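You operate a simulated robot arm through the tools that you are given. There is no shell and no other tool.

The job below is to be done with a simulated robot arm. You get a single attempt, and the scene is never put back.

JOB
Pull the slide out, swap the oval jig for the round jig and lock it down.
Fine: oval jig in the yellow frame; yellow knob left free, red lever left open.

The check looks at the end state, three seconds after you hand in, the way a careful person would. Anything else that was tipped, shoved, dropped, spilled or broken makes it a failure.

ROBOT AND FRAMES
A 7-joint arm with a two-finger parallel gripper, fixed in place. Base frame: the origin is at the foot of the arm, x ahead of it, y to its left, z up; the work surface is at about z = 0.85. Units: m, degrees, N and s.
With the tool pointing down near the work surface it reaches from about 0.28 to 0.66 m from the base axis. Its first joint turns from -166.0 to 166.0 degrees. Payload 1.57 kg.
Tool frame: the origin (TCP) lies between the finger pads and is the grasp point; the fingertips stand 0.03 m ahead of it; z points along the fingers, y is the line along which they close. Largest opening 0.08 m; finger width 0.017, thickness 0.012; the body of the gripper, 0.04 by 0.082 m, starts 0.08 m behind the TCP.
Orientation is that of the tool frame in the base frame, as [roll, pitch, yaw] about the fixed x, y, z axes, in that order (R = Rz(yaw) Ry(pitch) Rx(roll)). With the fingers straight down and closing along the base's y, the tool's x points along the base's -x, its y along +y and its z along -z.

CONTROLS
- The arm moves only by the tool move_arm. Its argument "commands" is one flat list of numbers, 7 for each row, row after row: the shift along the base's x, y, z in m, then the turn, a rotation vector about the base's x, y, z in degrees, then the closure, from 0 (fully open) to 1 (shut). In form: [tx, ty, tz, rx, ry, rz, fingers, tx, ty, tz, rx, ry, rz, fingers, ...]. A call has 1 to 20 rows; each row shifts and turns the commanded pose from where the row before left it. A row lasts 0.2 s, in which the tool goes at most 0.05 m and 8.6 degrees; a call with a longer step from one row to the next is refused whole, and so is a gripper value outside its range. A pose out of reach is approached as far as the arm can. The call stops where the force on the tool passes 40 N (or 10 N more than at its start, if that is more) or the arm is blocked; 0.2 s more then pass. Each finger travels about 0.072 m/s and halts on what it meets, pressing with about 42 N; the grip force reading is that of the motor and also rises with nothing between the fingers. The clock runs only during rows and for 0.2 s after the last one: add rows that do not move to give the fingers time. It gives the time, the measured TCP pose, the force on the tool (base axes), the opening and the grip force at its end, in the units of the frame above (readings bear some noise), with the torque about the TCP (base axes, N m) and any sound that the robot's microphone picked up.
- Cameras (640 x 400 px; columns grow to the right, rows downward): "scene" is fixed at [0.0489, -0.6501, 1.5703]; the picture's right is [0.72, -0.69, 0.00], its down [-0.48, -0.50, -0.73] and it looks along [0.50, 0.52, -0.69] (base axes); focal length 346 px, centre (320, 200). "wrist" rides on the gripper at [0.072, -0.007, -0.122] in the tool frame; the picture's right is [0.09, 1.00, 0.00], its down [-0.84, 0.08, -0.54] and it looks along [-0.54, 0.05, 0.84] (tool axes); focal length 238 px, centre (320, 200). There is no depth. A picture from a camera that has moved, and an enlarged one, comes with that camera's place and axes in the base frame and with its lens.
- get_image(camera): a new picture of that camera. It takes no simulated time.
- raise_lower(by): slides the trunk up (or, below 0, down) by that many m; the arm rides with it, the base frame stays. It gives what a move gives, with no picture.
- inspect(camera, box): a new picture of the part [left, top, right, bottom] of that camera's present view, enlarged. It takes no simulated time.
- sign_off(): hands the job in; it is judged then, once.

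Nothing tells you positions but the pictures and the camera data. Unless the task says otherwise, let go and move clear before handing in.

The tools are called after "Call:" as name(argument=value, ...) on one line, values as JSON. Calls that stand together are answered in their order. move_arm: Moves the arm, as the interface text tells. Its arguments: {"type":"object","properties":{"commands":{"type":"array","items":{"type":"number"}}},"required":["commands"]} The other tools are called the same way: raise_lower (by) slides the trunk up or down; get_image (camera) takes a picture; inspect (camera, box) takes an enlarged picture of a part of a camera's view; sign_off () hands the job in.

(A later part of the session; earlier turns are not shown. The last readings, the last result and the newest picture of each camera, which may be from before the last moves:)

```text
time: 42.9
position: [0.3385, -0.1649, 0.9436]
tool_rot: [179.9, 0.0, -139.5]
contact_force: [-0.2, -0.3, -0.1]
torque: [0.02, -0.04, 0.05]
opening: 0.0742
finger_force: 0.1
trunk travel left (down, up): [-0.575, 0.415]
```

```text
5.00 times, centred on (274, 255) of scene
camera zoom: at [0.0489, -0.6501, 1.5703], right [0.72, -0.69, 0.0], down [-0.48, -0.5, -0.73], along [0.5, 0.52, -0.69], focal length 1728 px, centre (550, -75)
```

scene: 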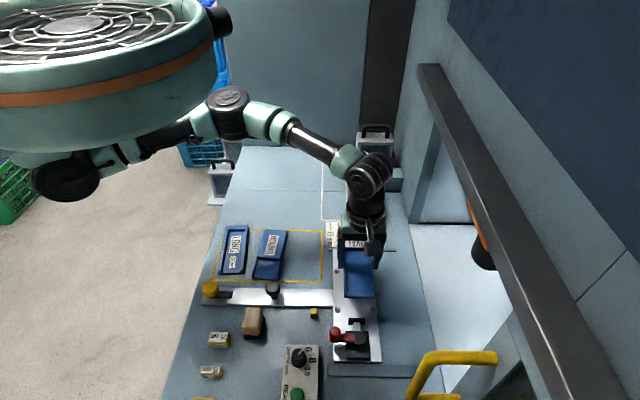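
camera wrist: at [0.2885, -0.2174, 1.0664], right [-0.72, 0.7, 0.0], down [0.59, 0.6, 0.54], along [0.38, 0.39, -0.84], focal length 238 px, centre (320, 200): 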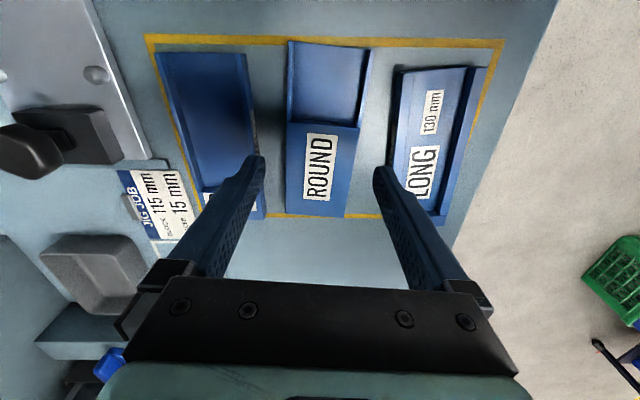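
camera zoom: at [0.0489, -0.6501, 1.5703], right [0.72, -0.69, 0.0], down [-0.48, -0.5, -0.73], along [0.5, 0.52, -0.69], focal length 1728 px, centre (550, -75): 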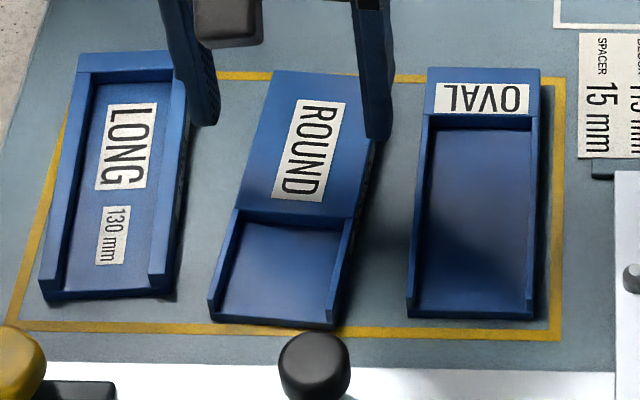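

Centred on ROUND with clearance on both sides. Descending to the same grip height used for the oval (TCP z≈0.886) and closing.

Call:
move_arm(commands=[0.0004, -0.0004, -0.025, 0, 0, 0, 0.075, 0, 0, -0.02, 0, 0, 0, 0.075, 0, 0, -0.012, 0, 0, 0, 0.075, 0, 0, 0, 0, 0, 0, 0.075])

Call:
inspect(camera="scene", box=[210, 215, 338, 295])

Call:
get_image(camera="wrist")

```text
time: 43.9
position: [0.3402, -0.164, 0.8869]
tool_rot: [180.0, 0.1, -139.4]
contact_force: [-0.1, 0.2, -0.4]
torque: [0.01, -0.03, -0.01]
opening: 0.0741
finger_force: 0.0
trunk travel left (down, up): [-0.575, 0.415]
```

```text
5.00 times, centred on (274, 255) of scene
camera zoom: at [0.0489, -0.6501, 1.5703], right [0.72, -0.69, 0.0], down [-0.48, -0.5, -0.73], along [0.5, 0.52, -0.69], focal length 1728 px, centre (550, -75)
```

zoom: 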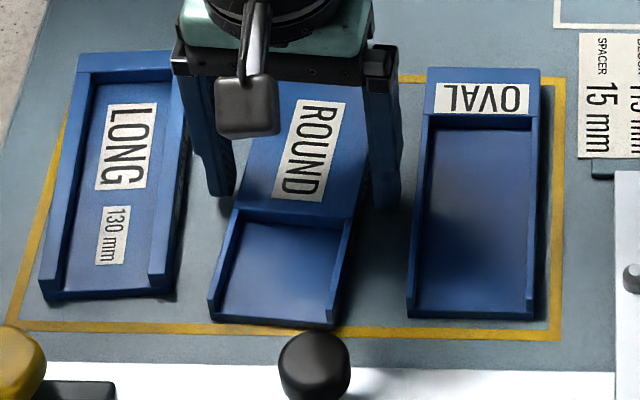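

```text
taken
camera wrist: at [0.2896, -0.217, 1.0089], right [-0.72, 0.7, 0.0], down [0.59, 0.6, 0.54], along [0.38, 0.39, -0.84], focal length 238 px, centre (320, 200)
```

wrist: 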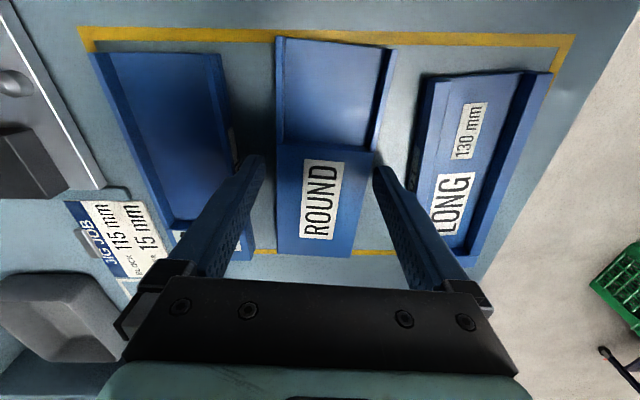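

The fingers are either side of ROUND with clear gaps to the neighbours. Closing and lifting gently.

Call:
move_arm(commands=[0, 0, 0, 0, 0, 0, 1, 0, 0, 0, 0, 0, 0, 1, 0, 0, 0, 0, 0, 0, 1, 0, 0, 0, 0, 0, 0, 1])

Call:
get_image(camera="wrist")

```text
time: 44.9
position: [0.3417, -0.1654, 0.8872]
tool_rot: [179.9, 0.1, -139.4]
contact_force: [0.2, 0.3, 0.1]
torque: [0.01, 0.03, 0.0]
opening: 0.061
finger_force: 41.2
trunk travel left (down, up): [-0.575, 0.415]
```

```text
taken
camera wrist: at [0.2897, -0.2171, 1.009], right [-0.72, 0.7, 0.0], down [0.59, 0.6, 0.54], along [0.38, 0.39, -0.84], focal length 238 px, centre (320, 200)
```

wrist: 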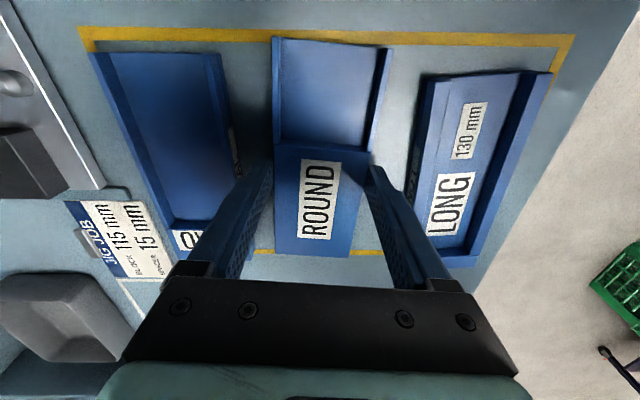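

ROUND is gripped at 61 mm. I'll lift it clear and stop at an intermediate point where the wrist camera can see the pegs on the slide.

Call:
move_arm(commands=[0, 0, 0.01, 0, 0, 0, 1, 0, 0, 0.03, 0, 0, 0, 1, 0, 0, 0.04, 0, 0, 0, 1, 0, 0, 0.04, 0, 0, 0, 1, -0.001, -0.03, 0.02, 0, 0, 2, 1, -0.001, -0.03, 0, 0, 0, 2.5, 1, 0, -0.029, 0, 0, 0, 0, 1, 0, 0, 0, 0, 0, 0, 1])

Call:
get_image(camera="wrist")

Call:
get_image(camera="scene")

```text
time: 46.7
position: [0.3378, -0.2543, 1.0273]
tool_rot: [179.9, 0.1, -135.0]
contact_force: [0.3, 0.4, -2.6]
torque: [0.0, 0.03, 0.05]
opening: 0.0612
finger_force: 42.2
trunk travel left (down, up): [-0.575, 0.415]
```

```text
taken
camera wrist: at [0.2908, -0.3103, 1.1495], right [-0.77, 0.64, 0.0], down [0.54, 0.65, 0.54], along [0.35, 0.42, -0.84], focal length 238 px, centre (320, 200)
```

wrist: 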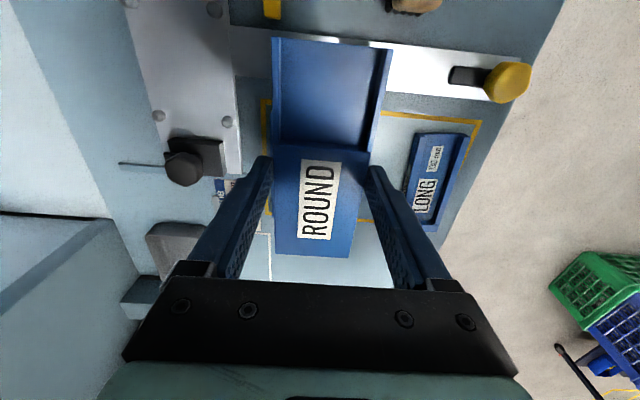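

```text
taken
```

scene: 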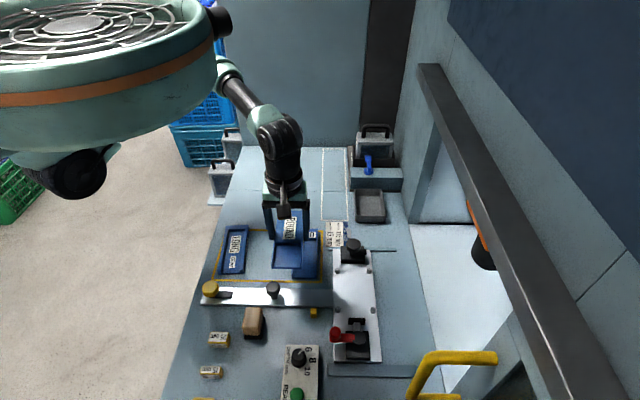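

Call:
inspect(camera="wrist", box=[110, 0, 302, 200])

Call:
inspect(camera="scene", box=[310, 235, 406, 295])

Call:
inspect(camera="scene", box=[310, 285, 422, 370])

Call:
inspect(camera="wrist", box=[130, 95, 258, 200])

```text
2.00 times, centred on (206, 100) of wrist
camera zoom: at [0.2908, -0.3103, 1.1495], right [-0.77, 0.64, 0.0], down [0.54, 0.65, 0.54], along [0.35, 0.42, -0.84], focal length 477 px, centre (548, 400)
```

zoom: 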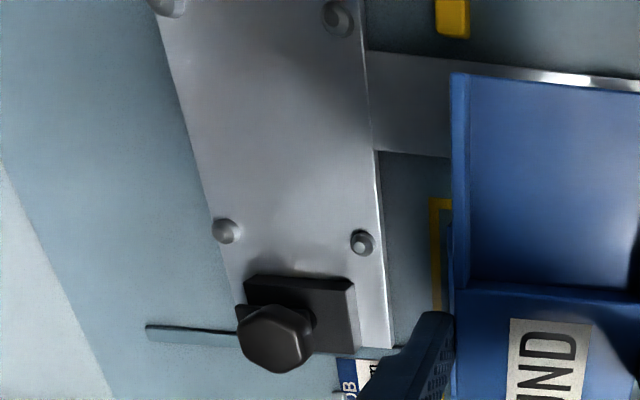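

```text
6.67 times, centred on (358, 265) of scene
camera zoom: at [0.0489, -0.6501, 1.5703], right [0.72, -0.69, 0.0], down [-0.48, -0.5, -0.73], along [0.5, 0.52, -0.69], focal length 2304 px, centre (67, -233)
```

zoom: 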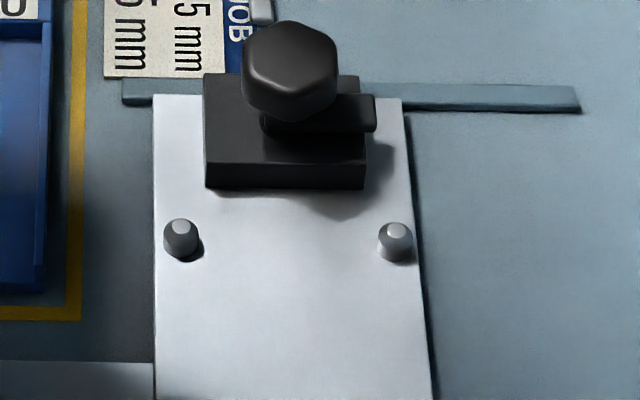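

```text
4.71 times, centred on (366, 328) of scene
camera zoom: at [0.0489, -0.6501, 1.5703], right [0.72, -0.69, 0.0], down [-0.48, -0.5, -0.73], along [0.5, 0.52, -0.69], focal length 1626 px, centre (104, -400)
```

zoom: 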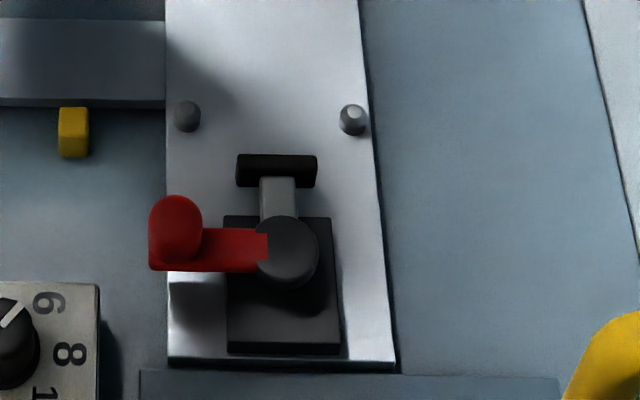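

```text
3.81 times, centred on (194, 148) of wrist
camera zoom: at [0.2908, -0.3103, 1.1495], right [-0.77, 0.64, 0.0], down [0.54, 0.65, 0.54], along [0.35, 0.42, -0.84], focal length 908 px, centre (800, 400)
```

zoom: 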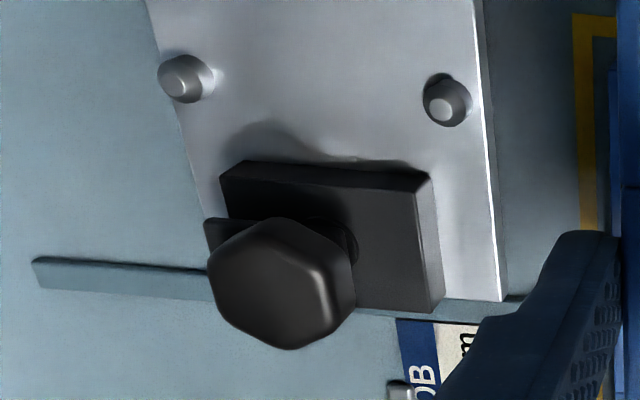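

The slide hasn't moved: pegs are centred on u = −0.565 and the black block face is at v ≈ 0.095, so ROUND belongs at TCP ≈ (0.412, −0.387). I'll carry it over that seat and lower partway.

Call:
move_arm(commands=[0.0187, -0.0332, 0, 0, 0, 0, 1, 0.0187, -0.0332, 0, 0, 0, 0, 1, 0.0187, -0.0332, 0, 0, 0, 0, 1, 0.0188, -0.0331, 0, 0, 0, 0, 1, 0, 0, -0.04, 0, 0, 0, 1, 0, 0, -0.035, 0, 0, 0, 1, 0, 0, 0, 0, 0, 0, 1])

Call:
get_image(camera="wrist")

Call:
inspect(camera="scene", box=[302, 235, 430, 340])

```text
time: 48.3
position: [0.4132, -0.3874, 0.9516]
tool_rot: [179.9, 0.1, -134.9]
contact_force: [0.2, -0.1, -1.8]
torque: [0.01, 0.02, 0.01]
opening: 0.0614
finger_force: 42.4
trunk travel left (down, up): [-0.575, 0.415]
```

```text
taken
camera wrist: at [0.3661, -0.4435, 1.0735], right [-0.77, 0.64, 0.0], down [0.54, 0.65, 0.54], along [0.35, 0.42, -0.84], focal length 238 px, centre (320, 200)
```

wrist: 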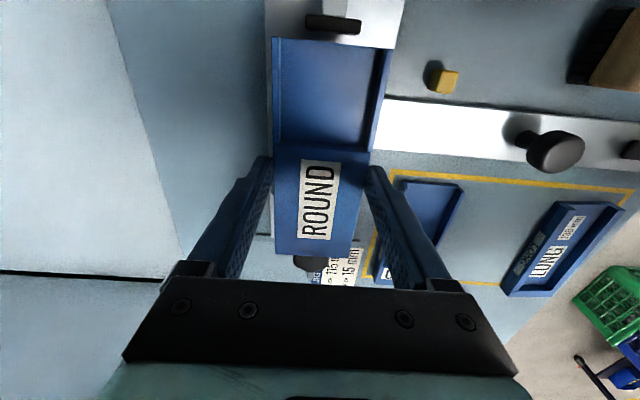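

```text
3.81 times, centred on (366, 288) of scene
camera zoom: at [0.0489, -0.6501, 1.5703], right [0.72, -0.69, 0.0], down [-0.48, -0.5, -0.73], along [0.5, 0.52, -0.69], focal length 1317 px, centre (145, -133)
```

zoom: 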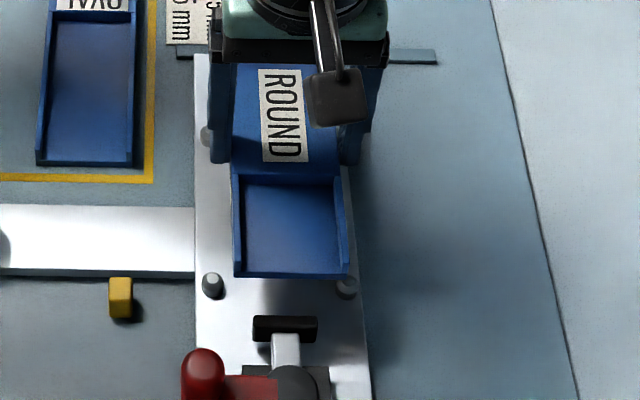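

Call:
move_arm(commands=[0, 0, -0.02, 0, 0, 0, 1, 0, 0, -0.013, 0, 0, 0, 1, 0, 0, 0, 0, 0, 0, 1])

Call:
inspect(camera="scene", box=[318, 240, 414, 330])

Call:
get_image(camera="wrist")

```text
time: 49.1
position: [0.4135, -0.3861, 0.9195]
tool_rot: [179.8, 0.1, -134.9]
contact_force: [0.8, 0.6, -2.2]
torque: [-0.01, 0.0, 0.02]
opening: 0.0614
finger_force: 42.1
trunk travel left (down, up): [-0.575, 0.415]
```

```text
4.44 times, centred on (366, 285) of scene
camera zoom: at [0.0489, -0.6501, 1.5703], right [0.72, -0.69, 0.0], down [-0.48, -0.5, -0.73], along [0.5, 0.52, -0.69], focal length 1536 px, centre (116, -178)
```

zoom: 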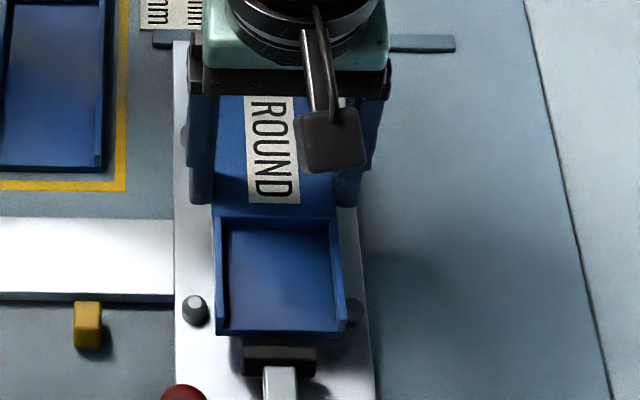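

```text
taken
camera wrist: at [0.3661, -0.4431, 1.0411], right [-0.77, 0.64, 0.0], down [0.54, 0.65, 0.54], along [0.35, 0.42, -0.84], focal length 238 px, centre (320, 200)
```

wrist: 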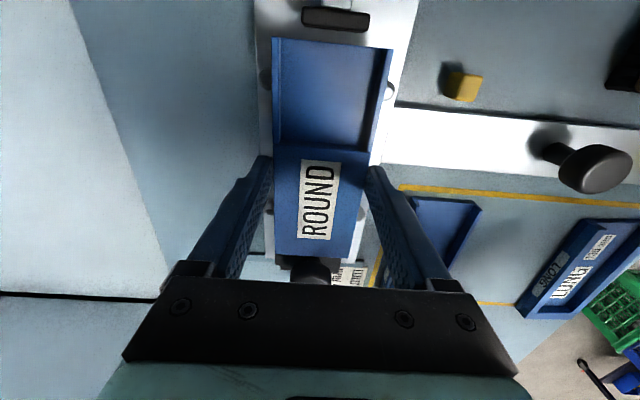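

Call:
inspect(camera="wrist", box=[240, 10, 420, 130])

Call:
inspect(camera="wrist", box=[250, 180, 400, 290])

```text
3.33 times, centred on (330, 70) of wrist
camera zoom: at [0.3661, -0.4431, 1.0411], right [-0.77, 0.64, 0.0], down [0.54, 0.65, 0.54], along [0.35, 0.42, -0.84], focal length 794 px, centre (287, 633)
```

zoom: 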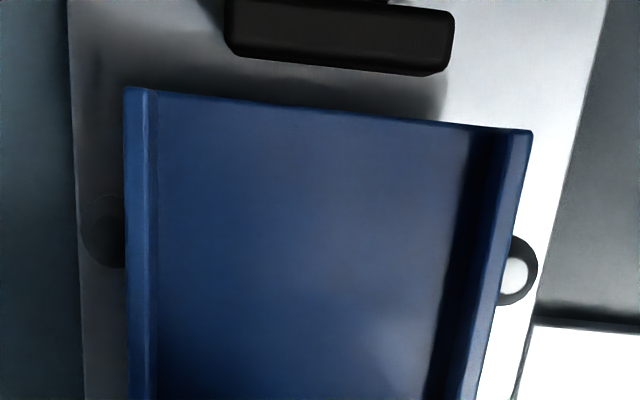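

```text
3.64 times, centred on (325, 235) of wrist
camera zoom: at [0.3661, -0.4431, 1.0411], right [-0.77, 0.64, 0.0], down [0.54, 0.65, 0.54], along [0.35, 0.42, -0.84], focal length 867 px, centre (302, 73)
```

zoom: 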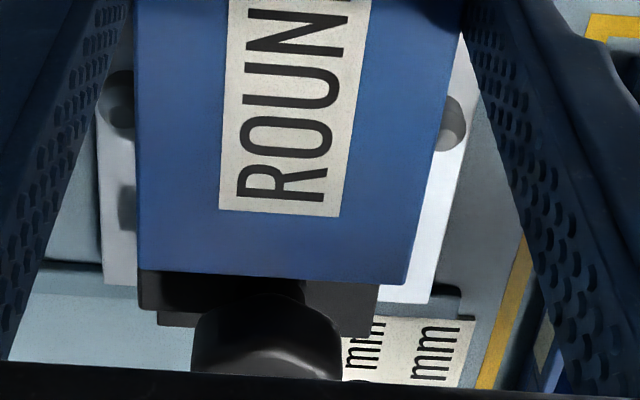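

ROUND is centred between the pegs to within about 0.5 mm. I'll back it off the black block by about 2 mm and lower it slowly into the seat.

Call:
move_arm(commands=[-0.0016, -0.0016, 0, 0, 0, 0, 1, 0, 0, -0.005, 0, 0, 0, 1, 0, 0, -0.005, 0, 0, 0, 1, 0, 0, -0.004, 0, 0, 0, 1, 0, 0, 0, 0, 0, 0, 1])

Call:
inspect(camera="scene", box=[318, 240, 414, 330])

Call:
get_image(camera="wrist")

```text
time: 50.3
position: [0.4111, -0.3886, 0.905]
tool_rot: [179.9, 0.1, -135.1]
contact_force: [-1.0, 0.5, -1.7]
torque: [-0.04, 0.02, 0.0]
opening: 0.0615
finger_force: 42.7
trunk travel left (down, up): [-0.575, 0.415]
```

```text
4.44 times, centred on (366, 285) of scene
camera zoom: at [0.0489, -0.6501, 1.5703], right [0.72, -0.69, 0.0], down [-0.48, -0.5, -0.73], along [0.5, 0.52, -0.69], focal length 1536 px, centre (116, -178)
```

zoom: 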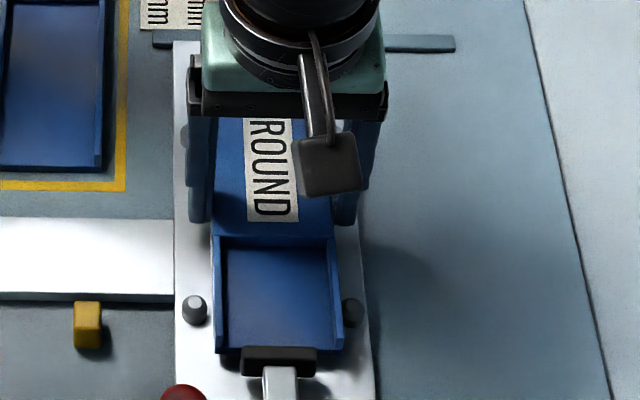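

```text
taken
camera wrist: at [0.3648, -0.4446, 1.0271], right [-0.77, 0.64, 0.0], down [0.54, 0.65, 0.54], along [0.35, 0.42, -0.84], focal length 238 px, centre (320, 200)
```

wrist: 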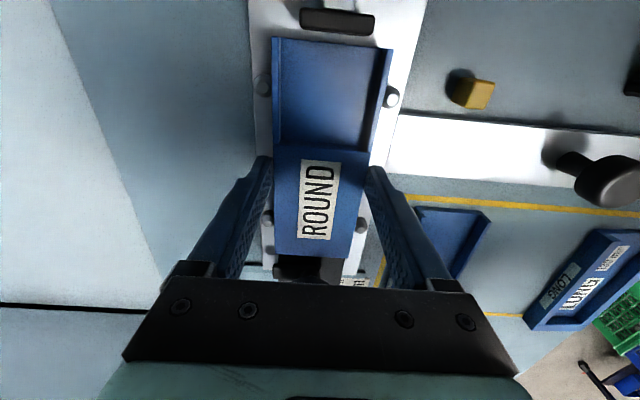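

Call:
inspect(camera="wrist", box=[250, 0, 410, 100])

Call:
inspect(camera="scene", box=[335, 290, 415, 340])

Call:
inspect(camera="wrist", box=[250, 190, 400, 290])

```text
4.00 times, centred on (330, 50) of wrist
camera zoom: at [0.3648, -0.4446, 1.0271], right [-0.77, 0.64, 0.0], down [0.54, 0.65, 0.54], along [0.35, 0.42, -0.84], focal length 953 px, centre (280, 800)
```

zoom: 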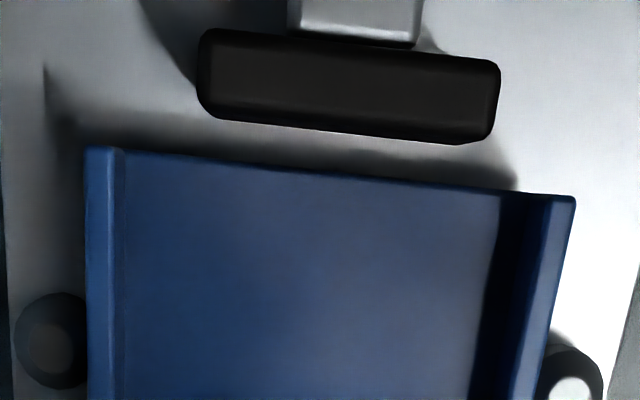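

```text
8.00 times, centred on (375, 315) of scene
camera zoom: at [0.0489, -0.6501, 1.5703], right [0.72, -0.69, 0.0], down [-0.48, -0.5, -0.73], along [0.5, 0.52, -0.69], focal length 2765 px, centre (-120, -720)
```

zoom: 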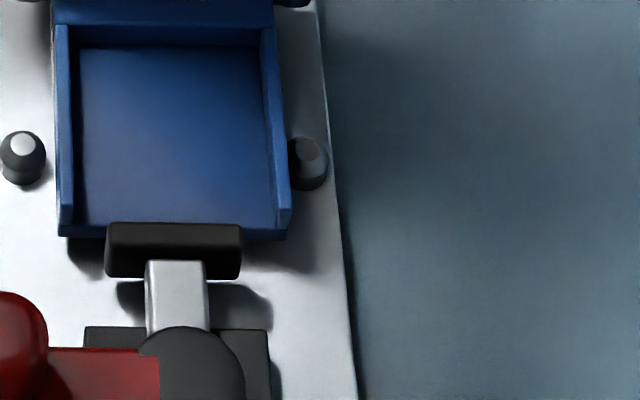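

```text
4.00 times, centred on (325, 240) of wrist
camera zoom: at [0.3648, -0.4446, 1.0271], right [-0.77, 0.64, 0.0], down [0.54, 0.65, 0.54], along [0.35, 0.42, -0.84], focal length 953 px, centre (300, 40)
```

zoom: 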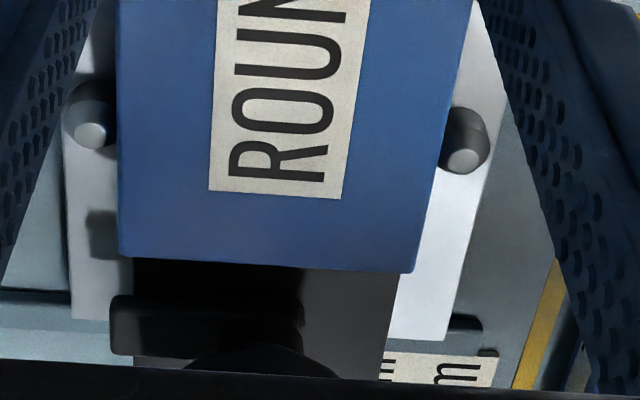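

There's about 4 mm to the red lever's pad and a small gap to the block, with no contact yet. Lowering the last few millimetres.

Call:
move_arm(commands=[0, 0, -0.003, 0, 0, 0, 1, 0, 0, -0.002, 0, 0, 0, 1, 0, 0, 0, 0, 0, 0, 1])

Call:
move_arm(commands=[0, 0, -0.0015, 0, 0, 0, 1, 0, 0, 0, 0, 0, 0, 1])

```text
time: 51.1
position: [0.4112, -0.3883, 0.9007]
tool_rot: [179.9, 0.1, -134.9]
contact_force: [0.0, -0.6, -3.1]
torque: [-0.03, 0.03, -0.01]
opening: 0.0614
finger_force: 42.0
trunk travel left (down, up): [-0.575, 0.415]
```

```text
time: 51.7
position: [0.4132, -0.3891, 0.8977]
tool_rot: [179.9, 0.1, -134.9]
contact_force: [0.0, 0.1, -3.1]
torque: [0.0, 0.01, -0.01]
opening: 0.0614
finger_force: 42.0
trunk travel left (down, up): [-0.575, 0.415]
```

Call:
move_arm(commands=[0, 0, -0.0015, 0, 0, 0, 1, 0, 0, 0, 0, 0, 0, 1])

Call:
move_arm(commands=[0, 0, -0.001, 0, 0, 0, 1, 0, 0, 0, 0, 0, 0, 1])

```text
time: 52.3
position: [0.4109, -0.3879, 0.8979]
tool_rot: [179.9, 0.1, -134.9]
contact_force: [-1.0, 0.4, 3.5]
torque: [0.33, -0.04, 0.0]
opening: 0.0614
finger_force: 41.4
trunk travel left (down, up): [-0.575, 0.415]
```

```text
time: 52.9
position: [0.4121, -0.3885, 0.8983]
tool_rot: [-179.9, 0.1, -134.9]
contact_force: [0.6, -0.9, 11.6]
torque: [0.53, 0.04, -0.01]
opening: 0.0613
finger_force: 41.7
trunk travel left (down, up): [-0.575, 0.415]
```

Contact at z≈0.898, exactly the expected seat height. I'll check visually before releasing.

Call:
inspect(camera="scene", box=[318, 235, 414, 330])

Call:
inspect(camera="wrist", box=[240, 0, 410, 270])

Call:
inspect(camera="scene", box=[335, 290, 415, 340])

```text
4.21 times, centred on (366, 282) of scene
camera zoom: at [0.0489, -0.6501, 1.5703], right [0.72, -0.69, 0.0], down [-0.48, -0.5, -0.73], along [0.5, 0.52, -0.69], focal length 1455 px, centre (126, -147)
```

zoom: 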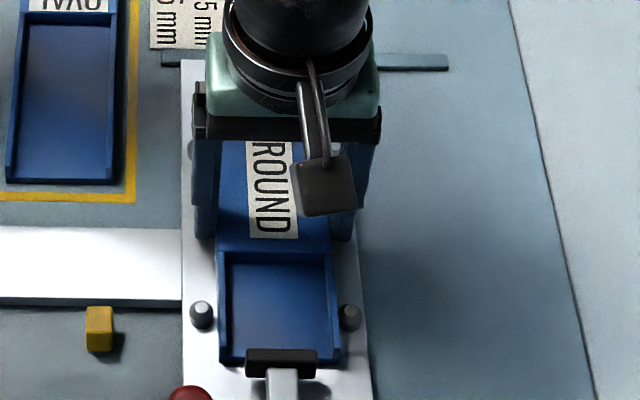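

```text
1.48 times, centred on (325, 135) of wrist
camera zoom: at [0.3645, -0.444, 1.0199], right [-0.77, 0.64, 0.0], down [0.54, 0.65, 0.54], along [0.35, 0.42, -0.84], focal length 353 px, centre (313, 296)
```

zoom: 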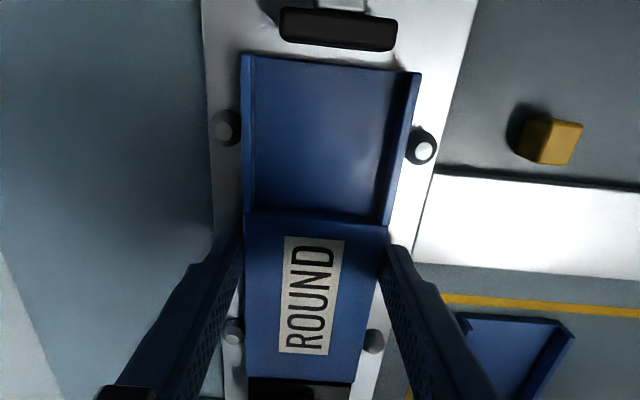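

```text
8.00 times, centred on (375, 315) of scene
camera zoom: at [0.0489, -0.6501, 1.5703], right [0.72, -0.69, 0.0], down [-0.48, -0.5, -0.73], along [0.5, 0.52, -0.69], focal length 2765 px, centre (-120, -720)
```

zoom: 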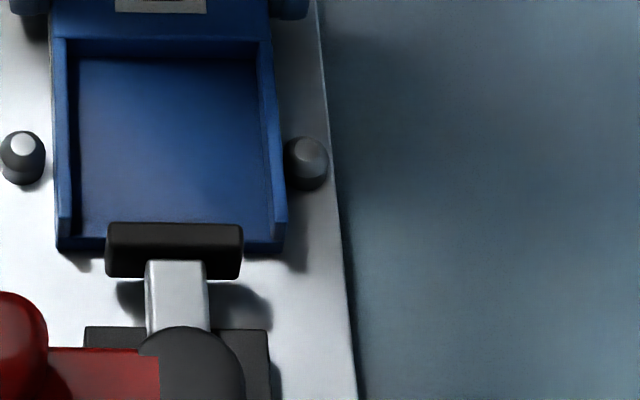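

Seated between the pegs. I'll nudge it gently toward the black stop block (+v) while watching the force.

Call:
move_arm(commands=[0, 0, 0.001, 0, 0, 0, 1, 0.0008, 0.0008, 0, 0, 0, 0, 1, 0, 0, 0, 0, 0, 0, 1])

Call:
move_arm(commands=[0.0008, 0.0008, 0, 0, 0, 0, 1, 0, 0, 0, 0, 0, 0, 1])

```text
time: 53.7
position: [0.4122, -0.3872, 0.8977]
tool_rot: [-179.9, 0.0, -135.1]
contact_force: [-3.1, -2.9, 7.9]
torque: [0.21, -0.06, 0.07]
opening: 0.0615
finger_force: 41.8
trunk travel left (down, up): [-0.575, 0.415]
```

```text
time: 54.3
position: [0.4129, -0.387, 0.8985]
tool_rot: [-179.9, -0.1, -135.0]
contact_force: [-2.2, -3.4, 7.3]
torque: [-0.13, 0.31, 0.07]
opening: 0.0612
finger_force: 42.3
trunk travel left (down, up): [-0.575, 0.415]
```

Call:
move_arm(commands=[0.0007, 0.0007, 0, 0, 0, 0, 1, 0, 0, 0, 0, 0, 0, 1])

Call:
get_image(camera="wrist")

```text
time: 54.9
position: [0.4131, -0.3856, 0.8987]
tool_rot: [-180.0, 0.0, -135.0]
contact_force: [-3.2, -1.5, 6.6]
torque: [-0.34, 0.36, -0.04]
opening: 0.0612
finger_force: 42.5
trunk travel left (down, up): [-0.575, 0.415]
```

```text
taken
camera wrist: at [0.3663, -0.4419, 1.0198], right [-0.77, 0.64, 0.0], down [0.54, 0.65, 0.54], along [0.35, 0.42, -0.84], focal length 238 px, centre (320, 200)
```

wrist: 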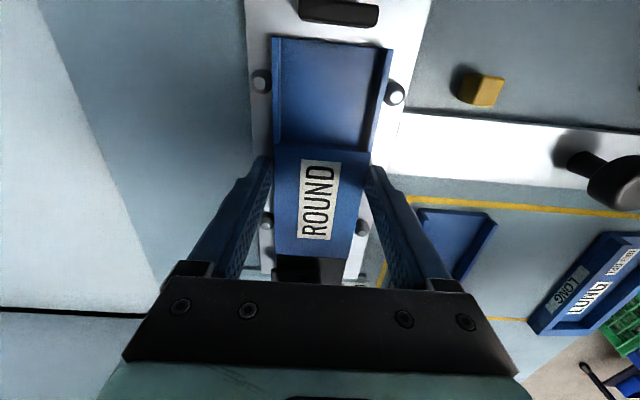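

Call:
move_arm(commands=[0.0007, 0.0007, 0, 0, 0, 0, 1, 0, 0, 0, 0, 0, 0, 1])

Call:
move_arm(commands=[0.0007, 0.0007, 0, 0, 0, 0, 1, 0, 0, 0, 0, 0, 0, 1])

```text
time: 55.5
position: [0.4144, -0.3857, 0.8978]
tool_rot: [-179.9, 0.1, -135.0]
contact_force: [-2.6, -2.6, 7.9]
torque: [-0.05, 0.32, 0.08]
opening: 0.0616
finger_force: 42.2
trunk travel left (down, up): [-0.575, 0.415]
```

```text
time: 56.1
position: [0.4145, -0.385, 0.8974]
tool_rot: [-180.0, 0.1, -135.0]
contact_force: [-4.2, -3.6, 8.8]
torque: [-0.01, 0.11, -0.06]
opening: 0.0611
finger_force: 41.5
trunk travel left (down, up): [-0.575, 0.415]
```

Call:
move_arm(commands=[0.0007, 0.0007, 0, 0, 0, 0, 1, 0, 0, 0, 0, 0, 0, 1])

Call:
get_image(camera="wrist")

Call:
inspect(camera="scene", box=[335, 290, 415, 340])

```text
time: 56.7
position: [0.4137, -0.3841, 0.8966]
tool_rot: [179.9, 0.1, -135.2]
contact_force: [-7.3, -5.2, 8.5]
torque: [0.25, -0.15, 0.02]
opening: 0.0614
finger_force: 41.5
trunk travel left (down, up): [-0.575, 0.415]
```

```text
taken
camera wrist: at [0.3676, -0.4406, 1.0198], right [-0.77, 0.64, 0.0], down [0.54, 0.65, 0.54], along [0.35, 0.42, -0.84], focal length 238 px, centre (320, 200)
```

wrist: 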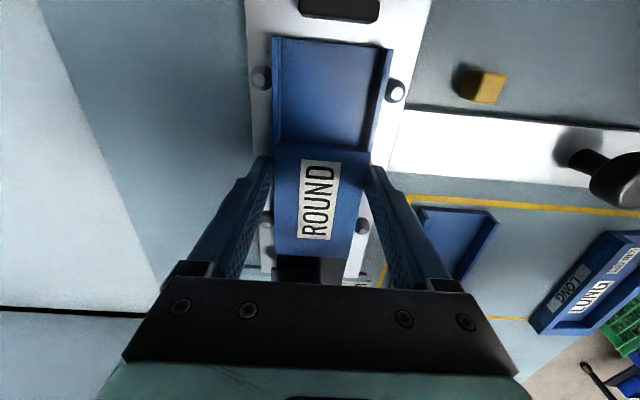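

```text
8.00 times, centred on (375, 315) of scene
camera zoom: at [0.0489, -0.6501, 1.5703], right [0.72, -0.69, 0.0], down [-0.48, -0.5, -0.73], along [0.5, 0.52, -0.69], focal length 2765 px, centre (-120, -720)
```

zoom: 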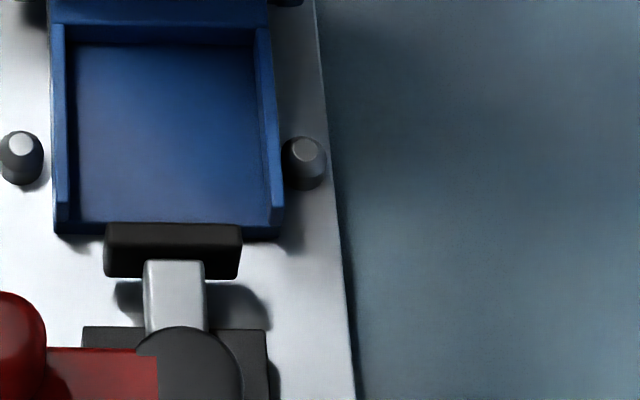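

The force has risen to about 9 N, so the jig is now against the stop block. I'll release it and rise.

Call:
move_arm(commands=[-0.0004, -0.0004, 0.0005, 0, 0, 0, 0.15, 0, 0, 0, 0, 0, 0, 0.05, 0, 0, 0, 0, 0, 0, 0, 0, 0, 0.02, 0, 0, 0, 0, 0, 0, 0.04, 0, 0, 0, 0, 0, 0, 0.04, 0, 0, 0, 0, -0.02, -0.02, 0.04, 0, 0, 0, 0, 0, 0, 0, 0, 0, 0, 0])

Call:
get_image(camera="wrist")

Call:
inspect(camera="scene", box=[310, 235, 422, 335])

```text
time: 58.5
position: [0.3964, -0.4028, 1.038]
tool_rot: [179.9, 0.0, -135.0]
contact_force: [0.0, 0.5, 0.8]
torque: [-0.04, -0.01, -0.01]
opening: 0.0797
finger_force: 0.0
trunk travel left (down, up): [-0.575, 0.415]
```

```text
taken
camera wrist: at [0.3495, -0.4594, 1.1604], right [-0.77, 0.64, 0.0], down [0.54, 0.65, 0.54], along [0.35, 0.42, -0.84], focal length 238 px, centre (320, 200)
```

wrist: 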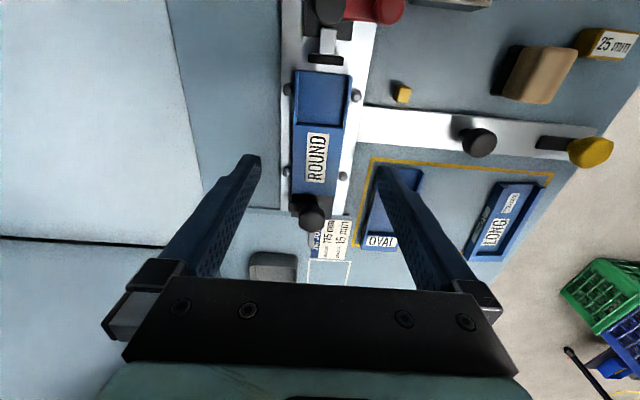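

```text
4.00 times, centred on (366, 285) of scene
camera zoom: at [0.0489, -0.6501, 1.5703], right [0.72, -0.69, 0.0], down [-0.48, -0.5, -0.73], along [0.5, 0.52, -0.69], focal length 1383 px, centre (136, -140)
```

zoom: 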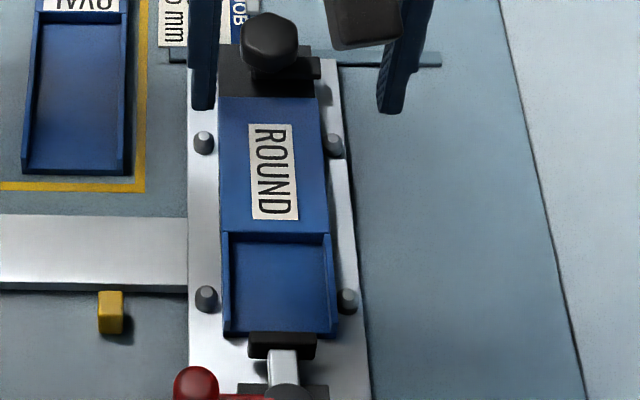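

ROUND is seated with its label end against the black block, between all four pegs. Now I'll return to the clamp knob, expected at about (0.483, −0.3155), with the same hand angle as at the end of unclamping.

Call:
move_arm(commands=[0.0108, 0.0109, -0.0085, 0, 0, 7.4, 0, 0.0108, 0.0109, -0.0085, 0, 0, 7.4, 0, 0.0108, 0.0109, -0.0085, 0, 0, 7.4, 0, 0.0108, 0.0109, -0.0085, 0, 0, 7.4, 0, 0.0108, 0.0109, -0.0085, 0, 0, 7.4, 0, 0.0108, 0.0109, -0.0085, 0, 0, 7.4, 0, 0.0108, 0.0109, -0.0085, 0, 0, 7.4, 0, 0.0108, 0.011, -0.0085, 0, 0, 7.4, 0, 0, 0, 0, 0, 0, 0, 0])

Call:
get_image(camera="wrist")

Call:
inspect(camera="scene", box=[310, 220, 406, 280])

```text
time: 60.5
position: [0.4814, -0.3176, 0.9702]
tool_rot: [179.9, 0.1, -75.7]
contact_force: [0.1, 0.3, -0.2]
torque: [0.03, 0.02, -0.01]
opening: 0.08
finger_force: 0.0
trunk travel left (down, up): [-0.575, 0.415]
```

```text
taken
camera wrist: at [0.5057, -0.3853, 1.0916], right [-0.94, -0.34, 0.0], down [-0.28, 0.79, 0.54], along [-0.18, 0.51, -0.84], focal length 238 px, centre (320, 200)
```

wrist: 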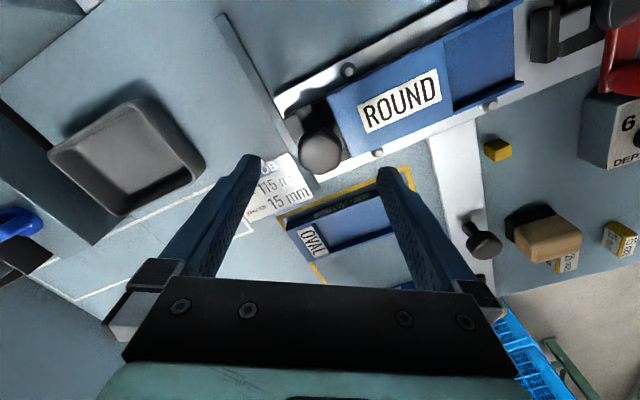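

```text
6.67 times, centred on (358, 250) of scene
camera zoom: at [0.0489, -0.6501, 1.5703], right [0.72, -0.69, 0.0], down [-0.48, -0.5, -0.73], along [0.5, 0.52, -0.69], focal length 2304 px, centre (67, -133)
```

zoom: 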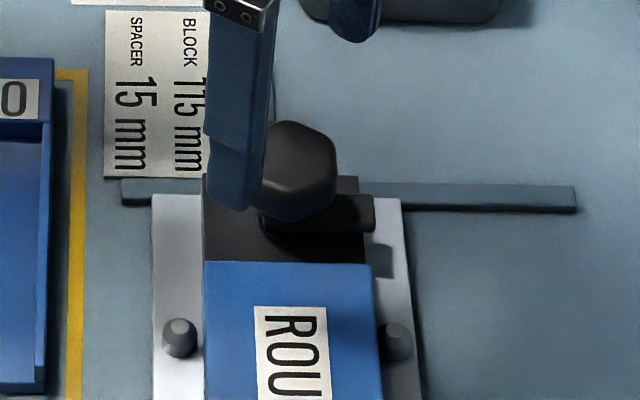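

Call:
inspect(camera="wrist", box=[270, 90, 380, 190])

```text
4.00 times, centred on (325, 140) of wrist
camera zoom: at [0.5057, -0.3853, 1.0916], right [-0.94, -0.34, 0.0], down [-0.28, 0.79, 0.54], along [-0.18, 0.51, -0.84], focal length 953 px, centre (300, 440)
```

zoom: 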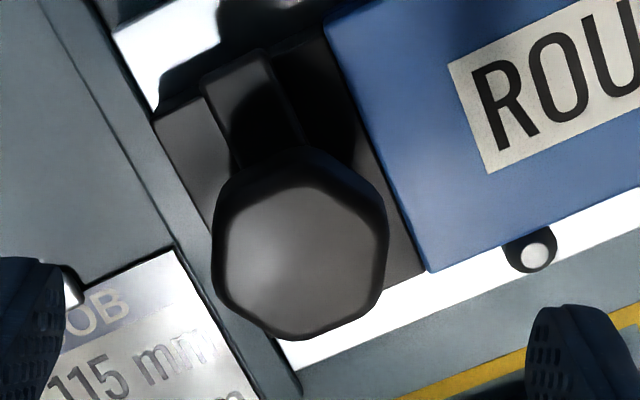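

The knob centre resolves to about (0.482, −0.314, top z≈0.906). Adjusting 3 mm, descending to the same height as before, and gripping.

Call:
move_arm(commands=[0.0004, 0.0014, -0.02, 0, 0, 0, 0, 0.0003, 0.0014, -0.02, 0, 0, 0, 0, 0, 0, -0.014, 0, 0, 0, 0, 0, 0, 0, 0, 0, 0, 0])

Call:
get_image(camera="wrist")

Call:
inspect(camera="scene", box=[310, 220, 406, 280])

```text
time: 61.5
position: [0.4831, -0.3149, 0.9156]
tool_rot: [179.9, 0.0, -75.8]
contact_force: [1.1, 0.3, -0.1]
torque: [-0.03, -0.02, -0.01]
opening: 0.0801
finger_force: 0.0
trunk travel left (down, up): [-0.575, 0.415]
```

```text
taken
camera wrist: at [0.5063, -0.3827, 1.0375], right [-0.94, -0.33, 0.0], down [-0.28, 0.79, 0.54], along [-0.18, 0.51, -0.84], focal length 238 px, centre (320, 200)
```

wrist: 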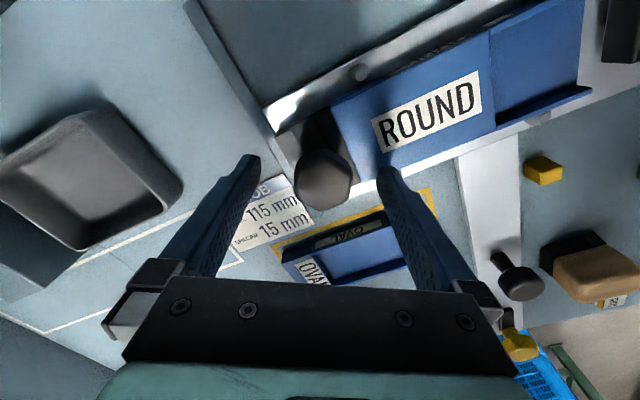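

```text
6.67 times, centred on (358, 250) of scene
camera zoom: at [0.0489, -0.6501, 1.5703], right [0.72, -0.69, 0.0], down [-0.48, -0.5, -0.73], along [0.5, 0.52, -0.69], focal length 2304 px, centre (67, -133)
```

zoom: 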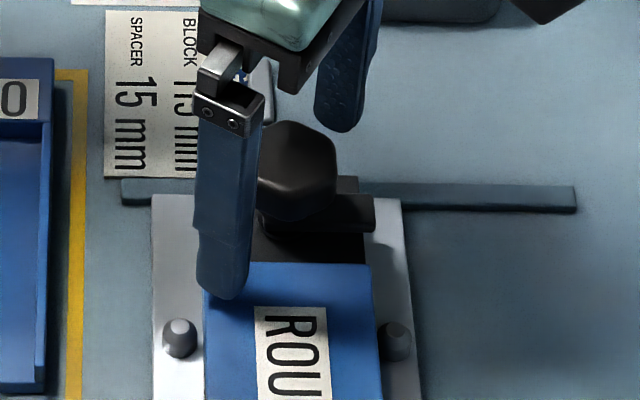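

Centred within about 1–2 mm. Closing on the clamp knob.

Call:
move_arm(commands=[0, 0, 0, 0, 0, 0, 1, 0, 0, 0, 0, 0, 0, 1, 0, 0, 0, 0, 0, 0, 1, 0, 0, 0, 0, 0, 0, 1])

Call:
get_image(camera="wrist")

```text
time: 62.5
position: [0.4817, -0.3145, 0.9169]
tool_rot: [179.8, 0.1, -76.0]
contact_force: [-4.7, -2.8, -1.3]
torque: [0.11, 0.25, 0.01]
opening: 0.037
finger_force: 43.3
trunk travel left (down, up): [-0.575, 0.415]
```

```text
taken
camera wrist: at [0.5056, -0.3834, 1.0376], right [-0.94, -0.33, 0.0], down [-0.28, 0.79, 0.54], along [-0.18, 0.51, -0.84], focal length 238 px, centre (320, 200)
```

wrist: 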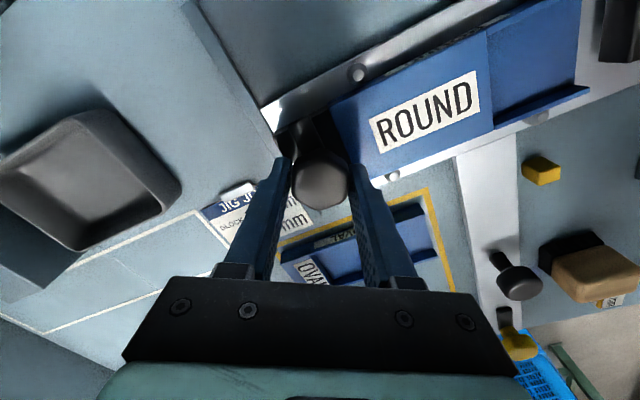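

Gripped at 37 mm. Turning clockwise now, beginning with a small test.

Call:
move_arm(commands=[-0.0007, -0.0003, 0, 0, 0, 0, 1, 0, 0, 0, 0, 0, -6, 1, 0, 0, 0, 0, 0, -7, 1, 0, 0, 0, 0, 0, -7, 1])

Call:
inspect(camera="scene", box=[310, 220, 406, 280])

```text
time: 63.5
position: [0.4831, -0.3142, 0.916]
tool_rot: [-179.9, 0.1, -95.8]
contact_force: [-3.1, -4.4, -4.5]
torque: [-0.29, -0.08, 0.01]
opening: 0.0373
finger_force: 43.2
trunk travel left (down, up): [-0.575, 0.415]
```

```text
6.67 times, centred on (358, 250) of scene
camera zoom: at [0.0489, -0.6501, 1.5703], right [0.72, -0.69, 0.0], down [-0.48, -0.5, -0.73], along [0.5, 0.52, -0.69], focal length 2304 px, centre (67, -133)
```

zoom: 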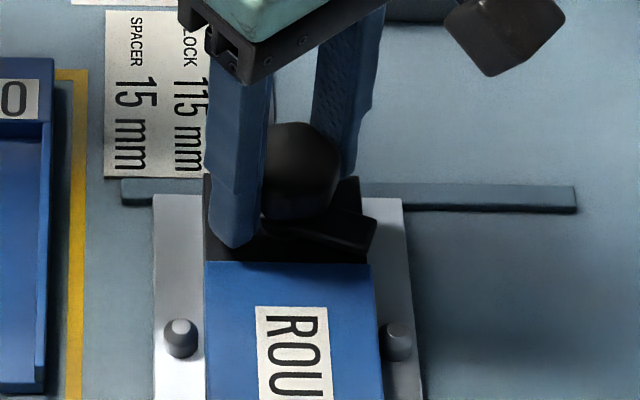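

Turning nicely, and the slide isn't shifting this time. Continuing about 48° further.

Call:
move_arm(commands=[0, 0, 0, 0, 0, -8, 1, 0, 0, 0, 0, 0, -8, 1, 0, 0, 0, 0, 0, -8, 1, 0, 0, 0, 0, 0, -8, 1, 0, 0, 0, 0, 0, -8, 1, 0, 0, 0, 0, 0, -8, 1])

Call:
inspect(camera="scene", box=[310, 220, 406, 280])

```text
time: 64.9
position: [0.4827, -0.3143, 0.9154]
tool_rot: [180.0, 0.2, -144.0]
contact_force: [-1.0, 1.7, -3.3]
torque: [0.09, 0.04, 0.02]
opening: 0.0371
finger_force: 43.2
trunk travel left (down, up): [-0.575, 0.415]
```

```text
6.67 times, centred on (358, 250) of scene
camera zoom: at [0.0489, -0.6501, 1.5703], right [0.72, -0.69, 0.0], down [-0.48, -0.5, -0.73], along [0.5, 0.52, -0.69], focal length 2304 px, centre (67, -133)
```

zoom: 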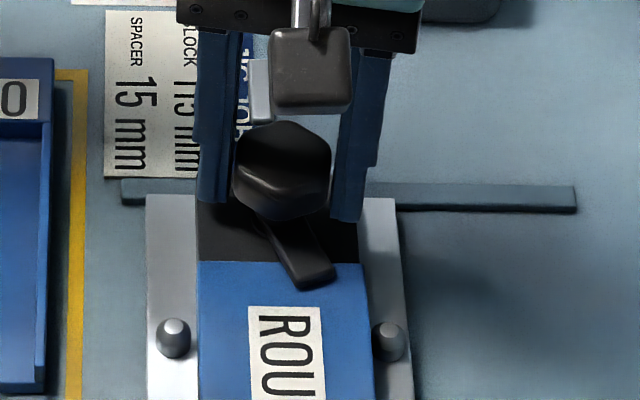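

Call:
move_arm(commands=[0, 0, 0, 0, 0, -7, 1, 0, 0, 0, 0, 0, -7, 1, 0, 0, 0, 0, 0, -7, 1, 0, 0, 0, 0, 0, 0, 1])

Call:
inspect(camera="scene", box=[310, 220, 406, 280])

Call:
get_image(camera="wrist")

```text
time: 65.9
position: [0.4826, -0.3141, 0.9169]
tool_rot: [179.9, 0.1, -164.9]
contact_force: [-0.2, 2.2, -4.2]
torque: [0.2, -0.41, -0.03]
opening: 0.0371
finger_force: 43.3
trunk travel left (down, up): [-0.575, 0.415]
```

```text
6.67 times, centred on (358, 250) of scene
camera zoom: at [0.0489, -0.6501, 1.5703], right [0.72, -0.69, 0.0], down [-0.48, -0.5, -0.73], along [0.5, 0.52, -0.69], focal length 2304 px, centre (67, -133)
```

zoom: 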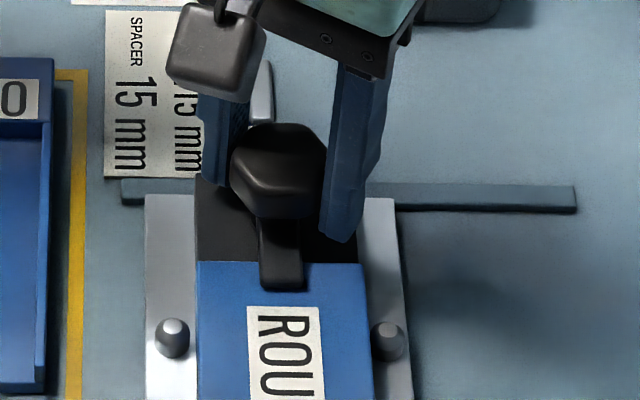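

```text
taken
camera wrist: at [0.4139, -0.3399, 1.0376], right [-0.35, 0.94, 0.0], down [0.79, 0.29, 0.54], along [0.51, 0.19, -0.84], focal length 238 px, centre (320, 200)
```

wrist: 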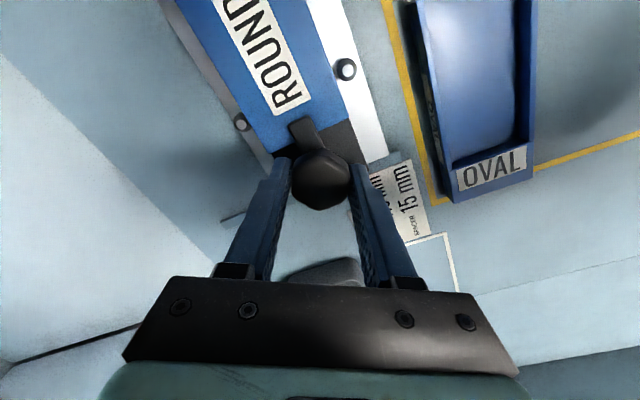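

The clamp tongue is back over ROUND's label end, exactly as it held the oval. While I still hold the knob, I'll use it to ease the slide back the ~8 mm to its full-out stop, gently.

Call:
move_arm(commands=[-0.0021, 0.0021, 0, 0, 0, 0, 1, -0.0021, 0.0021, 0, 0, 0, 0, 1, 0, 0, 0, 0, 0, 0, 1])

Call:
inspect(camera="scene", box=[310, 220, 406, 280])

```text
time: 66.7
position: [0.4778, -0.309, 0.9166]
tool_rot: [180.0, 0.1, -164.8]
contact_force: [0.4, 4.9, -2.1]
torque: [0.21, -0.09, -0.03]
opening: 0.0373
finger_force: 44.1
trunk travel left (down, up): [-0.575, 0.415]
```

```text
6.67 times, centred on (358, 250) of scene
camera zoom: at [0.0489, -0.6501, 1.5703], right [0.72, -0.69, 0.0], down [-0.48, -0.5, -0.73], along [0.5, 0.52, -0.69], focal length 2304 px, centre (67, -133)
```

zoom: 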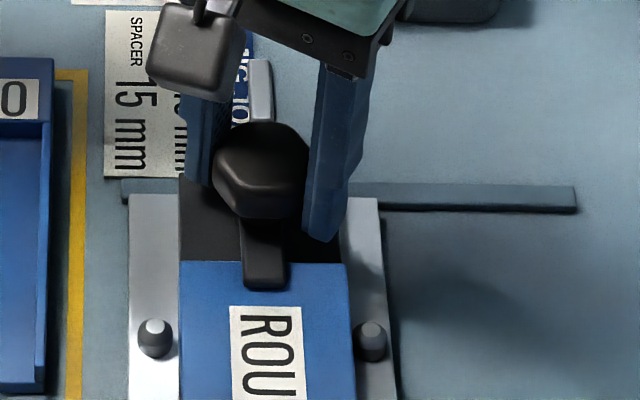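

The slide is now within 1–2 mm of its out-stop. I'll release the clamp knob and rise for a final look.

Call:
move_arm(commands=[0, 0, 0, 0, 0, 0, 0, 0, 0, 0, 0, 0, 0, 0, 0, 0, 0, 0, 0, 0, 0, 0, 0, 0.03, 0, 0, 0, 0, 0, 0, 0.04, 0, 0, 0, 0, -0.02, -0.01, 0.04, 0, 0, 6, 0, -0.03, -0.02, 0.03, 0, 0, 8, 0, -0.03, -0.02, 0.02, 0, 0, 8, 0, -0.03, -0.02, 0.02, 0, 0, 8, 0, 0, 0, 0, 0, 0, 0, 0])

Call:
get_image(camera="wrist")

Call:
get_image(camera="scene")

Call:
inspect(camera="scene", box=[310, 230, 406, 290])

```text
time: 68.9
position: [0.3676, -0.3802, 1.0964]
tool_rot: [179.9, 0.1, -134.8]
contact_force: [-0.4, 1.1, 0.7]
torque: [-0.01, -0.02, 0.0]
opening: 0.0797
finger_force: 0.1
trunk travel left (down, up): [-0.575, 0.415]
```

```text
taken
camera wrist: at [0.3211, -0.4367, 1.2186], right [-0.77, 0.64, 0.0], down [0.53, 0.65, 0.54], along [0.34, 0.42, -0.84], focal length 238 px, centre (320, 200)
```

wrist: 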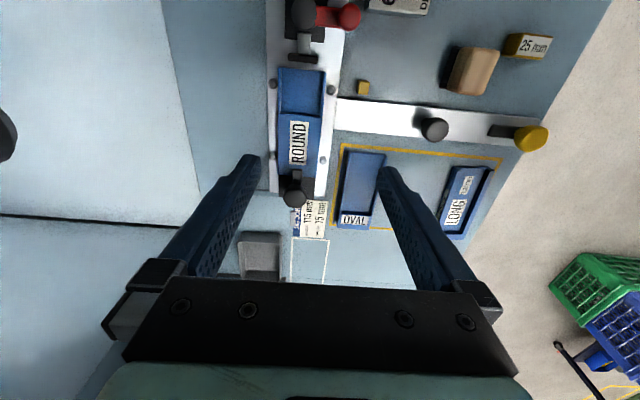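

```text
taken
```

scene: 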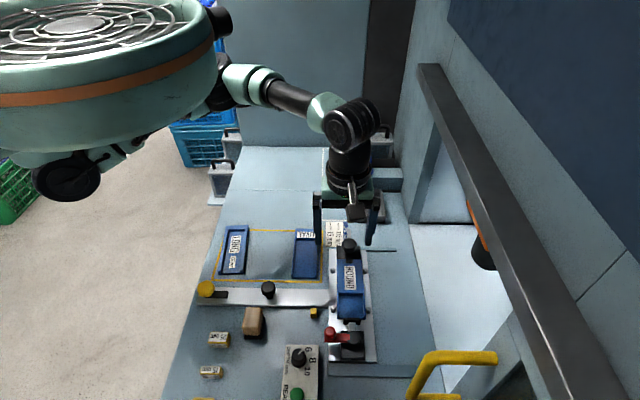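

```text
6.67 times, centred on (358, 260) of scene
camera zoom: at [0.0489, -0.6501, 1.5703], right [0.72, -0.69, 0.0], down [-0.48, -0.5, -0.73], along [0.5, 0.52, -0.69], focal length 2304 px, centre (67, -200)
```

zoom: 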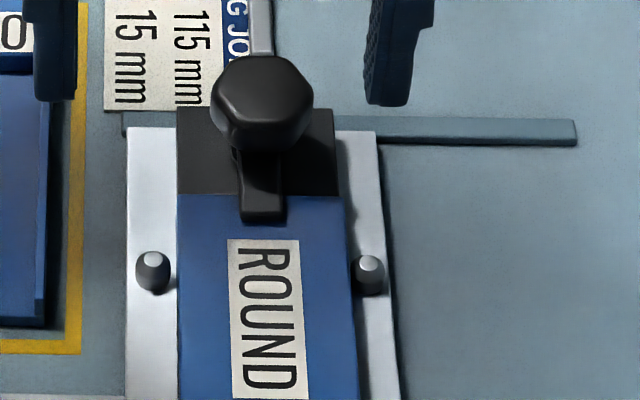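

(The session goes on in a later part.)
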